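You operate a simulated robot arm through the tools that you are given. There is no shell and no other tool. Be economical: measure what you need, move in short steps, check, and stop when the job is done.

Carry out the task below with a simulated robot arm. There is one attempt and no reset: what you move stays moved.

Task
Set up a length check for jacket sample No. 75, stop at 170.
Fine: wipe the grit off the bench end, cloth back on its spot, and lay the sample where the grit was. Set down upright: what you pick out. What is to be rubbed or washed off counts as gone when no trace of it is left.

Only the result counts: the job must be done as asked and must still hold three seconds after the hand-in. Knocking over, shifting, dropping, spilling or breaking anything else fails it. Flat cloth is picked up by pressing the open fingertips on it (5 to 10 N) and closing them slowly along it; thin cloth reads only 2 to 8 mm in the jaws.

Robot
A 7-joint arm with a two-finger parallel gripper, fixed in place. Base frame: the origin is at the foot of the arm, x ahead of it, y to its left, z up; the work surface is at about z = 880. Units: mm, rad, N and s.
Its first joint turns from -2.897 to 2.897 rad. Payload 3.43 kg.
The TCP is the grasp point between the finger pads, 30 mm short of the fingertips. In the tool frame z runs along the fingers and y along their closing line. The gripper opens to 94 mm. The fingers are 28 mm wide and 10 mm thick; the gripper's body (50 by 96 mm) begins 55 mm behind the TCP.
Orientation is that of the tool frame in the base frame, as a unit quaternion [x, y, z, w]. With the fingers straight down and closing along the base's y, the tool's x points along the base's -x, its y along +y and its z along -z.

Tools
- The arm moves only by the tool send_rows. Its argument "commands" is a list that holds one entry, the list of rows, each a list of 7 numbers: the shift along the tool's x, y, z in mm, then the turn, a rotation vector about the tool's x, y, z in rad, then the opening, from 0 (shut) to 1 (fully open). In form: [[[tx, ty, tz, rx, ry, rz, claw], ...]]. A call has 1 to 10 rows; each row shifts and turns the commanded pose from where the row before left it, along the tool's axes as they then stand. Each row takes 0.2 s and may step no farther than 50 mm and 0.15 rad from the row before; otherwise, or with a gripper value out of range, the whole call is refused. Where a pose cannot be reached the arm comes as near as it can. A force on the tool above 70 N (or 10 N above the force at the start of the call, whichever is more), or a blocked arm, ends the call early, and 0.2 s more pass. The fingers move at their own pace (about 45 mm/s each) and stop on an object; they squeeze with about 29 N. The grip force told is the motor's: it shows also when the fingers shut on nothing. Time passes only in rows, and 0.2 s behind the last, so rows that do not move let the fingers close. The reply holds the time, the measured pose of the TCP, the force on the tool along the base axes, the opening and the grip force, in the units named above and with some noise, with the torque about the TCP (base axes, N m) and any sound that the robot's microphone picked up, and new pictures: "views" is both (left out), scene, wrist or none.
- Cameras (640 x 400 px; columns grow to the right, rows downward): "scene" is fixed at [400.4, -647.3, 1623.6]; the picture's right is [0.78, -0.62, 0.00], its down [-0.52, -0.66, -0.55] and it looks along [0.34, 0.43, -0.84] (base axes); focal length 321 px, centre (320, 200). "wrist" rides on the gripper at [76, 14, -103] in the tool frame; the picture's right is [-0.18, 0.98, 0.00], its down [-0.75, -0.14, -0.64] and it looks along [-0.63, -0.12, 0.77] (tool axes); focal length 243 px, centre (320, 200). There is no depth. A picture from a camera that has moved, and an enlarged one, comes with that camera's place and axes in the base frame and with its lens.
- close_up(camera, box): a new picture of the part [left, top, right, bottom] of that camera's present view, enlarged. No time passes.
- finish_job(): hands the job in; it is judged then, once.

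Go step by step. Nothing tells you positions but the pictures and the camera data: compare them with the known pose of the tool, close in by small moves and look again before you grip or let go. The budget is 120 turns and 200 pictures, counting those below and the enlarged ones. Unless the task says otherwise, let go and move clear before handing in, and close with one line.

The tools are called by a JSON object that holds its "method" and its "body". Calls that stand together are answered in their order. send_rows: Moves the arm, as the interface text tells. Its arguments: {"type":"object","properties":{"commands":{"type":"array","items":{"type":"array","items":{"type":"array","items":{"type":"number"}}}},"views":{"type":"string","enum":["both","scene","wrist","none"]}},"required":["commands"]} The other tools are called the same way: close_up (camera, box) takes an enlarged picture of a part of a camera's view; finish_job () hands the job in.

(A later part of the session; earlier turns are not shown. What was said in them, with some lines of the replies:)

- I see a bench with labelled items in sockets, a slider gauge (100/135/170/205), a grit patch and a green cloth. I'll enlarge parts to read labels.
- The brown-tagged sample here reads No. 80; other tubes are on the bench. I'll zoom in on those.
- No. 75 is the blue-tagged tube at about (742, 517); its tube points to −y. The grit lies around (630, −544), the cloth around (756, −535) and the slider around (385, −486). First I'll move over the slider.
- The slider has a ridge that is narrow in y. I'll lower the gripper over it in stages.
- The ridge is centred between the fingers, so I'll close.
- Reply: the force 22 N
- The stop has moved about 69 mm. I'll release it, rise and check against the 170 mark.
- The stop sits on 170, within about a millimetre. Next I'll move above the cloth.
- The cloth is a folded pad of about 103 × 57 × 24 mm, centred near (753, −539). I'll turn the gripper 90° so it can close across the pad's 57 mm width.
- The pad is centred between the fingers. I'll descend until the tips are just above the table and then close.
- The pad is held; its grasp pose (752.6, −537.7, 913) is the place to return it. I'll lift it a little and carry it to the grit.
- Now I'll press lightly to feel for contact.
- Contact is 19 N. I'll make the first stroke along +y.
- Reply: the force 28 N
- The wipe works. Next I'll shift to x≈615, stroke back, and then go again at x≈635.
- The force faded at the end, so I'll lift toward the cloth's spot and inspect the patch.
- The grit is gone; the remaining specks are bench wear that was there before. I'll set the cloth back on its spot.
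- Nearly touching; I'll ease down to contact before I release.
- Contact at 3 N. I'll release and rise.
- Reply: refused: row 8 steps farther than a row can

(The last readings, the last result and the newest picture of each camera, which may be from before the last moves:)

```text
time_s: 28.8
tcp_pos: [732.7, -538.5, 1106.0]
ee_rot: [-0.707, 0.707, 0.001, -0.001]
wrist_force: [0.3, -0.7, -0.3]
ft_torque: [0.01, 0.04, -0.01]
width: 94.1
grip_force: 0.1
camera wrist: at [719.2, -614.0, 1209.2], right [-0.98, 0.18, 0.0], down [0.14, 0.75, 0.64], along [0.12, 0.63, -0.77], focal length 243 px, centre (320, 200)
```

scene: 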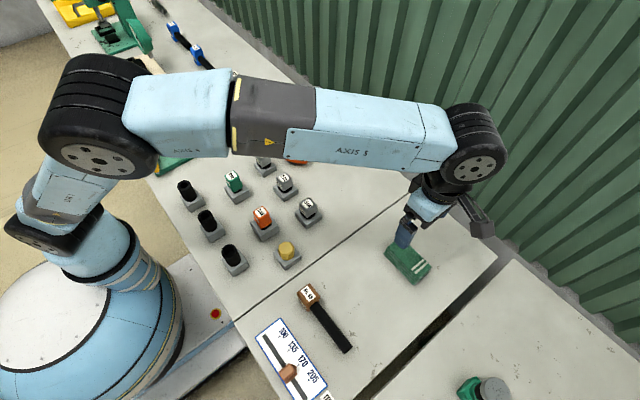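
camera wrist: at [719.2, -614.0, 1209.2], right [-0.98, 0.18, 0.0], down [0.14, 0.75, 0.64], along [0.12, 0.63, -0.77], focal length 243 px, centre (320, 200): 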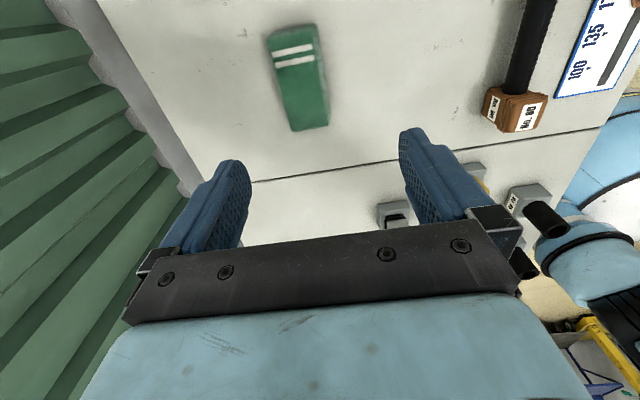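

The cloth is back in place. Now I'll travel at height toward sample No. 75.

{"method": "send_rows", "body": {"commands": [[[-48, 0, 0, 0, 0, 0, 1], [-48, 0, 0, 0, 0, 0, 1], [-48, 0, 0, 0, 0, 0, 1], [-48, 0, 0, 0, 0, 0, 1], [-48, 0, 0, 0, 0, 0, 1], [-48, 0, 0, 0, 0, 0, 1], [-48, 0, 0, 0, 0, 0, 1], [-48, 0, 0, 0, 0, 0, 1], [-48, 0, 0, 0, 0, 0, 1], [-48, 0, 0, 0, 0, 0, 1]]], "views": "none"}}

{"method": "send_rows", "body": {"commands": [[[-48, 0, 0, 0, 0, 0, 1], [-48, 0, 0, 0, 0, 0, 1], [-48, 0, 0, 0, 0, 0, 1], [-48, 0, 0, 0, 0, 0, 1], [-48, 0, 0, 0, 0, 0, 1], [-48, 0, 0, 0, 0, 0, 1], [-48, 0, 0, 0, 0, 0, 1], [-48, 0, 0, 0, 0, 0, 1], [-10, 0, 0, 0, 0, 0, 1]]]}}

```text
time_s: 31.0
tcp_pos: [734.1, -58.2, 1106.2]
ee_rot: [-0.706, 0.708, 0.0, -0.001]
wrist_force: [0.0, -1.0, -0.2]
ft_torque: [0.06, 0.01, 0.02]
width: 94.0
grip_force: 0.1
```

```text
time_s: 33.0
tcp_pos: [733.7, 335.8, 1106.7]
ee_rot: [-0.706, 0.708, 0.0, 0.0]
wrist_force: [0.5, -1.0, 1.1]
ft_torque: [0.06, 0.01, 0.0]
width: 94.1
grip_force: 0.2
camera wrist: at [720.1, 259.8, 1210.6], right [-0.98, 0.19, 0.0], down [0.14, 0.75, 0.64], along [0.12, 0.63, -0.77], focal length 243 px, centre (320, 200)
```

scene: 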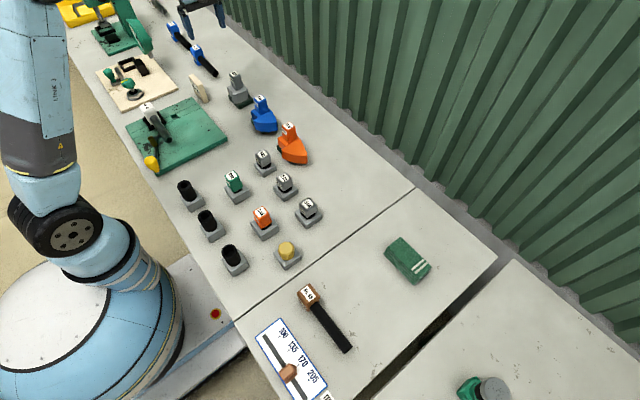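
wrist: 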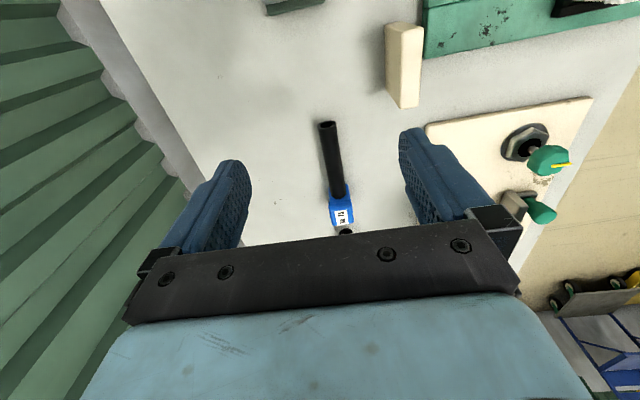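

{"method": "send_rows", "body": {"commands": [[[-48, 0, 0, 0, 0, 0, 1], [-48, 0, 0, 0, 0, 0, 1], [-48, 0, 0, 0, 0, 0, 1], [-36, 0, 0, 0, 0, 0, 1]]]}}

{"method": "close_up", "body": {"camera": "wrist", "box": [230, 0, 430, 200]}}

{"method": "close_up", "body": {"camera": "scene", "box": [150, 0, 230, 80]}}

```text
time_s: 34.0
tcp_pos: [733.6, 514.0, 1107.9]
ee_rot: [-0.707, 0.708, 0.0, 0.001]
wrist_force: [0.2, -0.8, 0.4]
ft_torque: [0.02, 0.03, 0.01]
width: 94.3
grip_force: 0.2
camera wrist: at [719.7, 439.4, 1211.2], right [-0.98, 0.19, 0.0], down [0.14, 0.75, 0.64], along [0.12, 0.63, -0.77], focal length 243 px, centre (320, 200)
```

scene: 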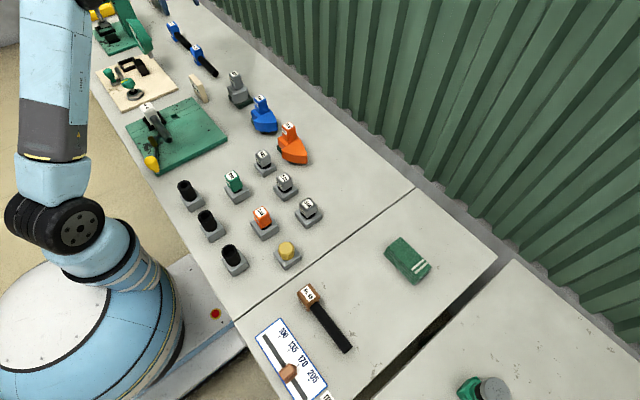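
wrist: 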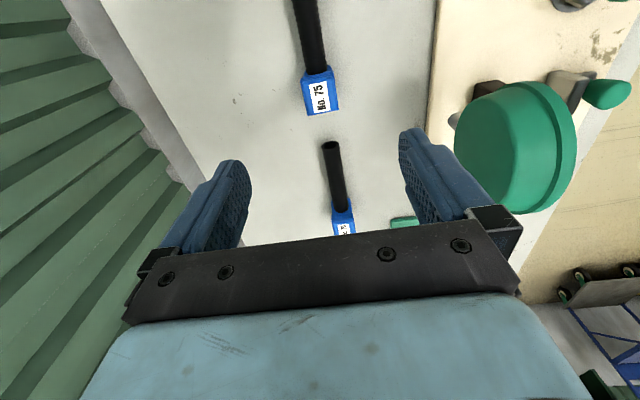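

```text
2.00 times, centred on (330, 100) of wrist
camera zoom: at [719.7, 439.4, 1211.2], right [-0.98, 0.19, 0.0], down [0.14, 0.75, 0.64], along [0.12, 0.63, -0.77], focal length 485 px, centre (300, 400)
```

zoom: 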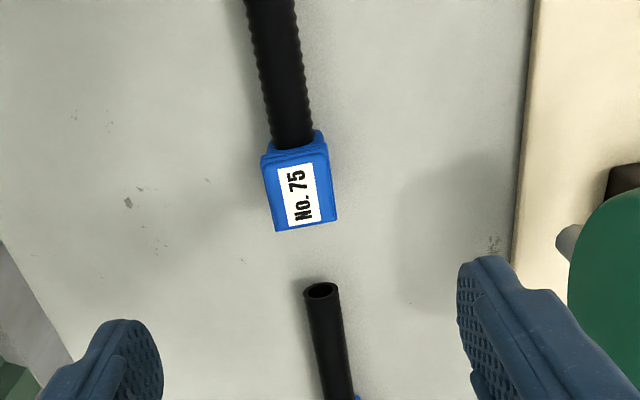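

```text
5.00 times, centred on (190, 40) of scene
camera zoom: at [400.4, -647.3, 1623.6], right [0.78, -0.62, 0.0], down [-0.52, -0.66, -0.55], along [0.34, 0.43, -0.84], focal length 1604 px, centre (970, 1000)
```

zoom: 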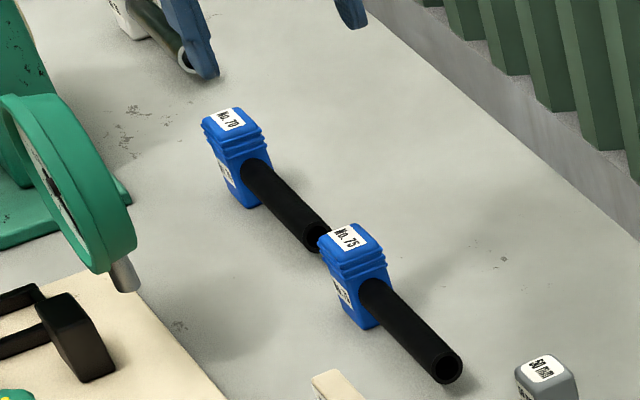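

No. 75's block is at about (735, 520), with its top near z 930 and enough clearance around it. I'll descend part way and check.

{"method": "send_rows", "body": {"commands": [[[-5, -1, 40, 0, 0, 0, 1], [0, 0, 45, 0, 0, 0, 1], [0, 0, 45, 0, 0, 0, 1], [0, 0, 15, 0, 0, 0, 1]]]}}

```text
time_s: 35.0
tcp_pos: [734.7, 521.0, 962.1]
ee_rot: [-0.706, 0.708, 0.0, 0.0]
wrist_force: [-0.2, 0.4, 0.7]
ft_torque: [0.0, 0.0, 0.02]
width: 93.9
grip_force: 0.1
camera wrist: at [720.9, 445.8, 1065.4], right [-0.98, 0.19, 0.0], down [0.14, 0.75, 0.64], along [0.12, 0.63, -0.77], focal length 243 px, centre (320, 200)
```

scene: 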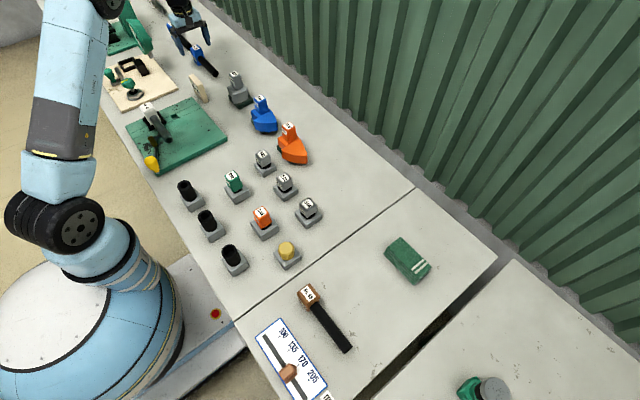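
wrist: 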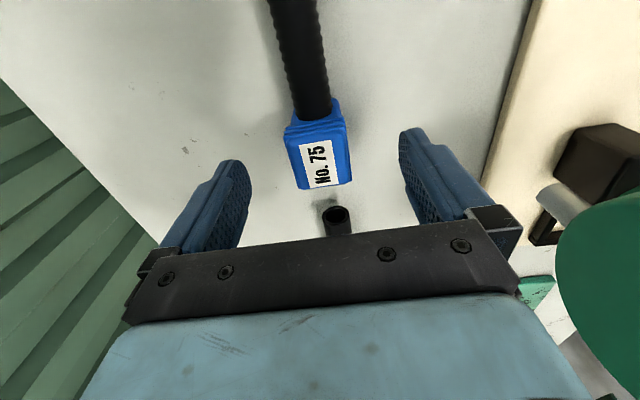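

{"method": "send_rows", "body": {"commands": [[[-3, -2, 20, 0, 0, 0, 1], [0, 0, 15, 0, 0, 0, 1], [0, 0, 9, 0, 0, 0, 1]]], "views": "wrist"}}

```text
time_s: 35.8
tcp_pos: [735.5, 524.2, 917.6]
ee_rot: [0.707, -0.707, 0.0, 0.0]
wrist_force: [0.0, 0.1, 0.0]
ft_torque: [0.0, -0.05, -0.03]
width: 94.0
grip_force: 0.0
camera wrist: at [722.3, 448.8, 1020.9], right [-0.98, 0.18, 0.0], down [0.14, 0.75, 0.64], along [0.12, 0.63, -0.77], focal length 243 px, centre (320, 200)
```

wrist: 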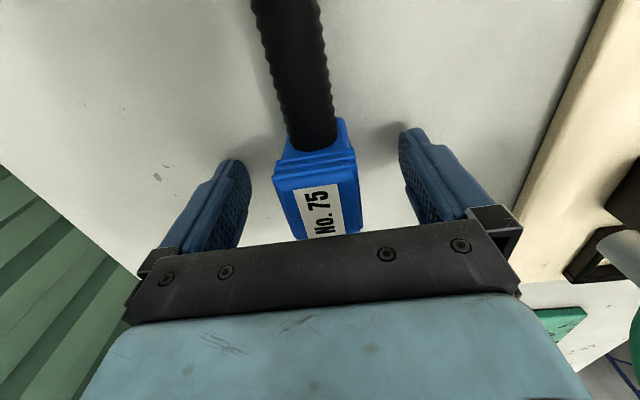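

{"method": "send_rows", "body": {"commands": [[[0, 0, 0, 0, 0, 0, 0.6], [0, 0, 0, 0, 0, 0, 0.5], [0, 0, 0, 0, 0, 0, 0.4], [0, 0, 0, 0, 0, 0, 0.3], [0, 0, 0, 0, 0, 0, 0.15], [0, 0, 0, 0, 0, 0, 0], [0, 0, 0, 0, 0, 0, 0], [0, 0, 0, 0, 0, 0, 0]]], "views": "wrist"}}

```text
time_s: 37.6
tcp_pos: [736.4, 525.3, 917.8]
ee_rot: [-0.707, 0.707, 0.001, 0.0]
wrist_force: [-0.2, 0.6, 0.5]
ft_torque: [0.03, -0.03, -0.02]
width: 38.3
grip_force: 29.0
camera wrist: at [722.3, 448.8, 1021.1], right [-0.98, 0.18, 0.0], down [0.14, 0.75, 0.64], along [0.12, 0.63, -0.77], focal length 243 px, centre (320, 200)
```

wrist: 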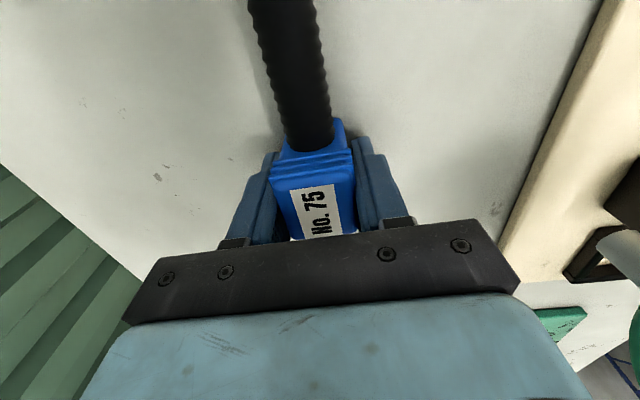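

Gripped at 38 mm. I'll lift slowly and check.

{"method": "send_rows", "body": {"commands": [[[0, 0, -10, 0, 0, 0, 0], [0, 0, -15, 0, 0, 0, 0], [0, 0, -25, 0, 0, 0, 0], [0, 0, -40, 0, 0, 0, 0], [0, 0, -45, 0, 0, 0, 0], [0, 0, -45, 0, 0, 0, 0], [0, 0, -20, 0, 0, 0, 0]]]}}

```text
time_s: 39.2
tcp_pos: [738.7, 525.1, 1117.5]
ee_rot: [-0.707, 0.707, 0.0, -0.001]
wrist_force: [1.2, 1.0, -4.5]
ft_torque: [0.05, 0.01, 0.01]
width: 38.4
grip_force: 29.0
camera wrist: at [723.3, 449.1, 1221.4], right [-0.98, 0.18, 0.0], down [0.14, 0.75, 0.64], along [0.12, 0.63, -0.77], focal length 243 px, centre (320, 200)
```

scene: 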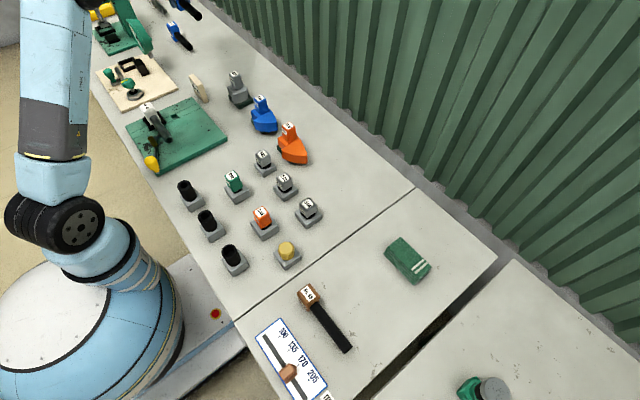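
wrist: 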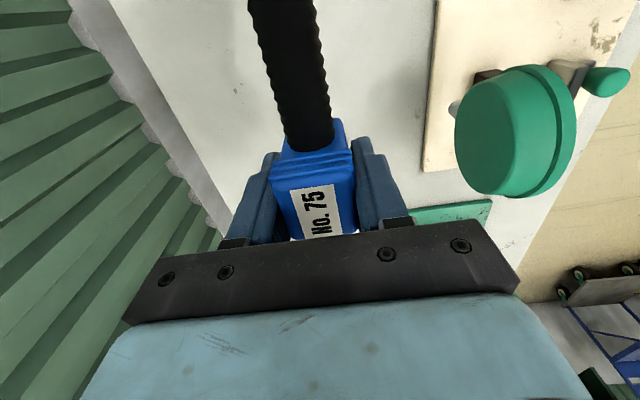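

The sample is held steady and level. I'll carry it high back to the grit location, aiming for TCP (635, −482).

{"method": "send_rows", "body": {"commands": [[[30, 5, 0, 0, 0, 0, 0], [45, 5, 0, 0, 0, 0, 0], [48, 5, 0, 0, 0, 0, 0], [48, 5, 0, 0, 0, 0, 0], [48, 5, 0, 0, 0, 0, 0], [48, 5, 0, 0, 0, 0, 0], [48, 5, 0, 0, 0, 0, 0], [48, 5, 0, 0, 0, 0, 0], [48, 5, 0, 0, 0, 0, 0], [48, 5, 0, 0, 0, 0, 0]]], "views": "none"}}

{"method": "send_rows", "body": {"commands": [[[48, 5, 0, 0, 0, 0, 0], [48, 5, 0, 0, 0, 0, 0], [48, 5, 0, 0, 0, 0, 0], [48, 5, 0, 0, 0, 0, 0], [48, 5, 0, 0, 0, 0, 0], [48, 5, 0, 0, 0, 0, 0], [48, 5, 0, 0, 0, 0, 0], [48, 5, 0, 0, 0, 0, 0], [48, 5, 0, 0, 0, 0, 0], [48, 5, 0, 0, 0, 0, 0]]]}}

```text
time_s: 41.4
tcp_pos: [687.6, 65.7, 1117.2]
ee_rot: [0.707, -0.707, -0.001, 0.0]
wrist_force: [0.1, 0.9, -3.5]
ft_torque: [-0.01, 0.02, 0.02]
width: 38.1
grip_force: 29.3
```

```text
time_s: 43.6
tcp_pos: [636.0, -414.8, 1116.6]
ee_rot: [0.708, -0.706, -0.001, 0.0]
wrist_force: [0.7, 1.3, -3.4]
ft_torque: [0.01, 0.03, 0.01]
width: 38.5
grip_force: 29.2
camera wrist: at [622.5, -490.3, 1220.3], right [-0.98, 0.18, 0.0], down [0.14, 0.75, 0.64], along [0.12, 0.63, -0.77], focal length 243 px, centre (320, 200)
```

scene: 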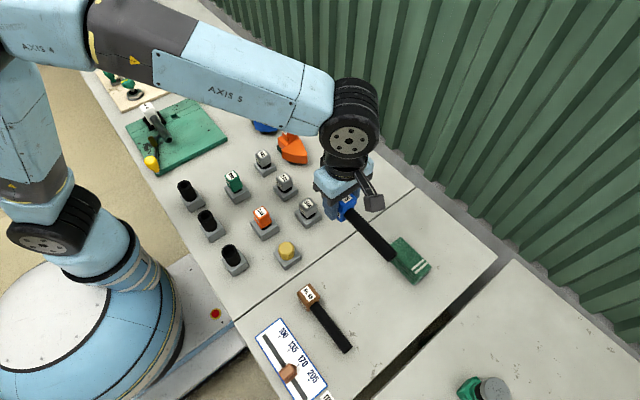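
wrist: 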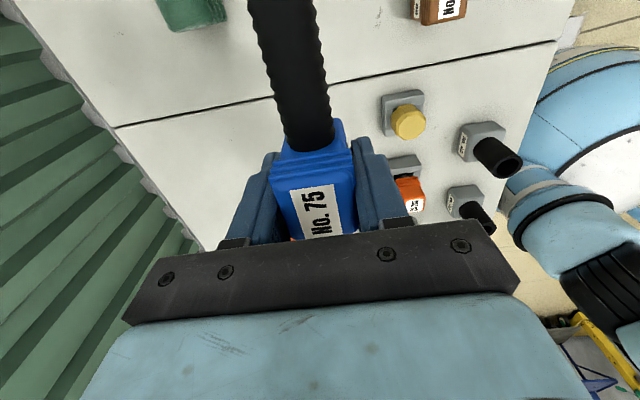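

Moving on to y −482 and down to z ≈ 935.

{"method": "send_rows", "body": {"commands": [[[35, 1, 0, 0, 0, 0, 0], [32, 0, 0, 0, 0, 0, 0], [0, 0, 45, 0, 0, 0, 0], [0, 0, 45, 0, 0, 0, 0], [0, 0, 45, 0, 0, 0, 0], [0, 0, 45, 0, 0, 0, 0]]]}}

```text
time_s: 45.0
tcp_pos: [636.5, -480.0, 938.2]
ee_rot: [-0.707, 0.708, 0.0, -0.001]
wrist_force: [-0.4, 0.6, -2.7]
ft_torque: [0.02, -0.03, 0.0]
width: 38.4
grip_force: 29.0
camera wrist: at [621.4, -556.3, 1041.6], right [-0.98, 0.18, 0.0], down [0.14, 0.75, 0.64], along [0.12, 0.63, -0.77], focal length 243 px, centre (320, 200)
```

scene: 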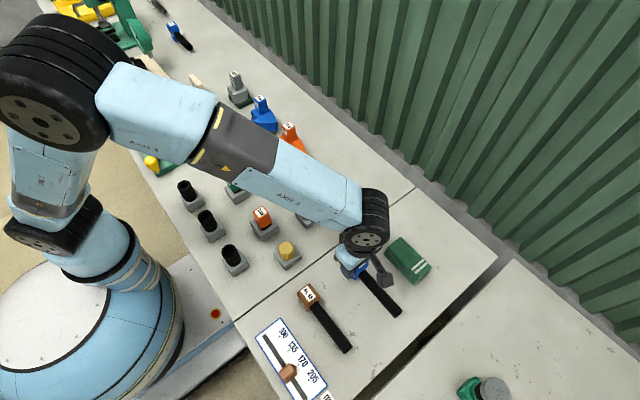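
wrist: 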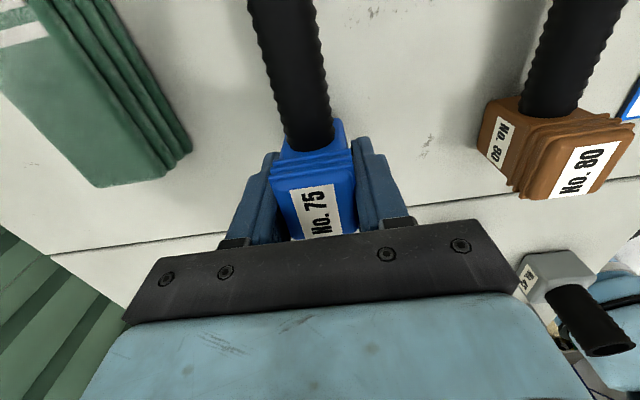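

{"method": "send_rows", "body": {"commands": [[[0, 0, 12, 0, 0, 0, 0], [0, 0, 5, 0, 0, 0, 0], [0, 0, 2, 0, 0, 0, 0], [0, 0, 1, 0, 0, 0, 0]]], "views": "none"}}

```text
time_s: 46.0
tcp_pos: [634.8, -482.3, 916.7]
ee_rot: [-0.706, 0.708, -0.001, 0.0]
wrist_force: [0.3, -0.6, -3.5]
ft_torque: [0.02, 0.02, -0.01]
width: 38.4
grip_force: 28.6
```

{"method": "send_rows", "body": {"commands": [[[0, 0, 1, 0, 0, 0, 0], [0, 0, 0, 0, 0, 0, 0]]], "views": "none"}}

```text
time_s: 46.6
tcp_pos: [634.1, -482.5, 917.1]
ee_rot: [0.707, -0.707, 0.0, 0.0]
wrist_force: [0.5, 0.0, 9.1]
ft_torque: [0.16, 0.07, -0.03]
width: 38.3
grip_force: 29.0
```

The sample is down with 9 N of contact. I'll release and rise.

{"method": "send_rows", "body": {"commands": [[[0, 0, 0, 0, 0, 0, 0.55], [0, 0, 0, 0, 0, 0, 0.75], [0, 0, 0, 0, 0, 0, 0.9], [0, 0, -20, 0, 0, 0, 0.9], [0, 0, -45, 0, 0, 0, 0.9], [0, 0, -45, 0, 0, 0, 0.9], [0, 0, -45, 0, 0, 0, 0.9], [-40, 0, -20, 0, 0, 0, 0.9], [-45, 0, 0, 0, 0, 0, 0.9], [-45, 0, 0, 0, 0, 0, 0.9]]]}}

{"method": "close_up", "body": {"camera": "scene", "box": [250, 220, 450, 400]}}

```text
time_s: 48.8
tcp_pos: [634.9, -352.3, 1090.3]
ee_rot: [-0.707, 0.707, 0.0, -0.001]
wrist_force: [0.3, 0.4, -0.6]
ft_torque: [0.05, -0.01, -0.02]
width: 84.7
grip_force: 0.0
camera wrist: at [620.4, -428.0, 1195.0], right [-0.98, 0.19, 0.0], down [0.14, 0.75, 0.64], along [0.12, 0.63, -0.77], focal length 243 px, centre (320, 200)
```

scene: 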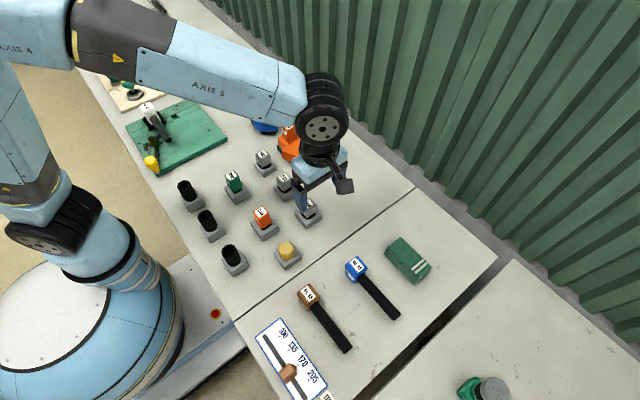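
wrist: 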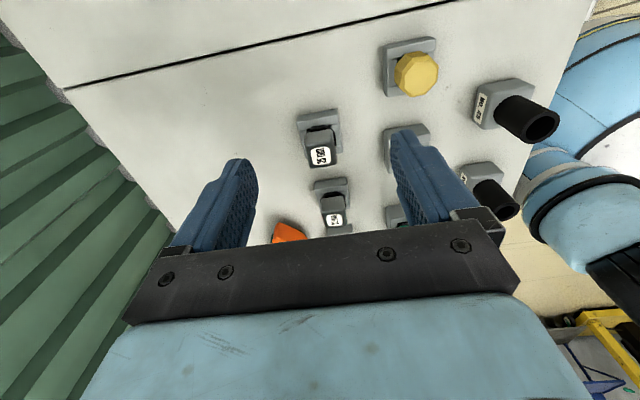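

```text
2.22 times, centred on (350, 310) of scene
camera zoom: at [400.4, -647.3, 1623.6], right [0.78, -0.62, 0.0], down [-0.52, -0.66, -0.55], along [0.34, 0.43, -0.84], focal length 713 px, centre (253, -44)
```

zoom: 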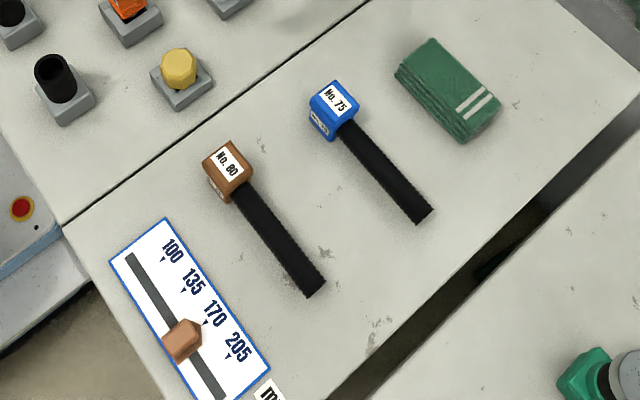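

Everything appears in place; I'll take one last look at the stop.

{"method": "close_up", "body": {"camera": "scene", "box": [270, 345, 320, 385]}}

```text
10.00 times, centred on (295, 365) of scene
camera zoom: at [400.4, -647.3, 1623.6], right [0.78, -0.62, 0.0], down [-0.52, -0.66, -0.55], along [0.34, 0.43, -0.84], focal length 3207 px, centre (570, -1450)
```

zoom: 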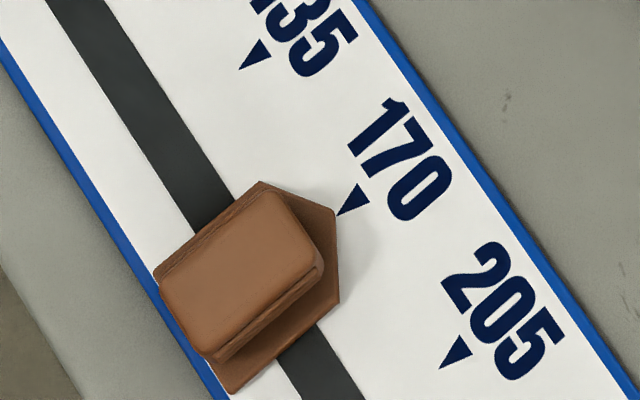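

Slider tip meets the 170 mark, cloth is back on its spot, the grit is gone and No. 75 lies upright there. Handing in.

{"method": "finish_job", "body": {}}

```text
The job is handed in.
```

The length check is set up and handed in: the stop is at 170 (within about 1 mm), the grit is wiped off, the cloth is back on its spot, and sample No. 75 lies upright where the grit was.
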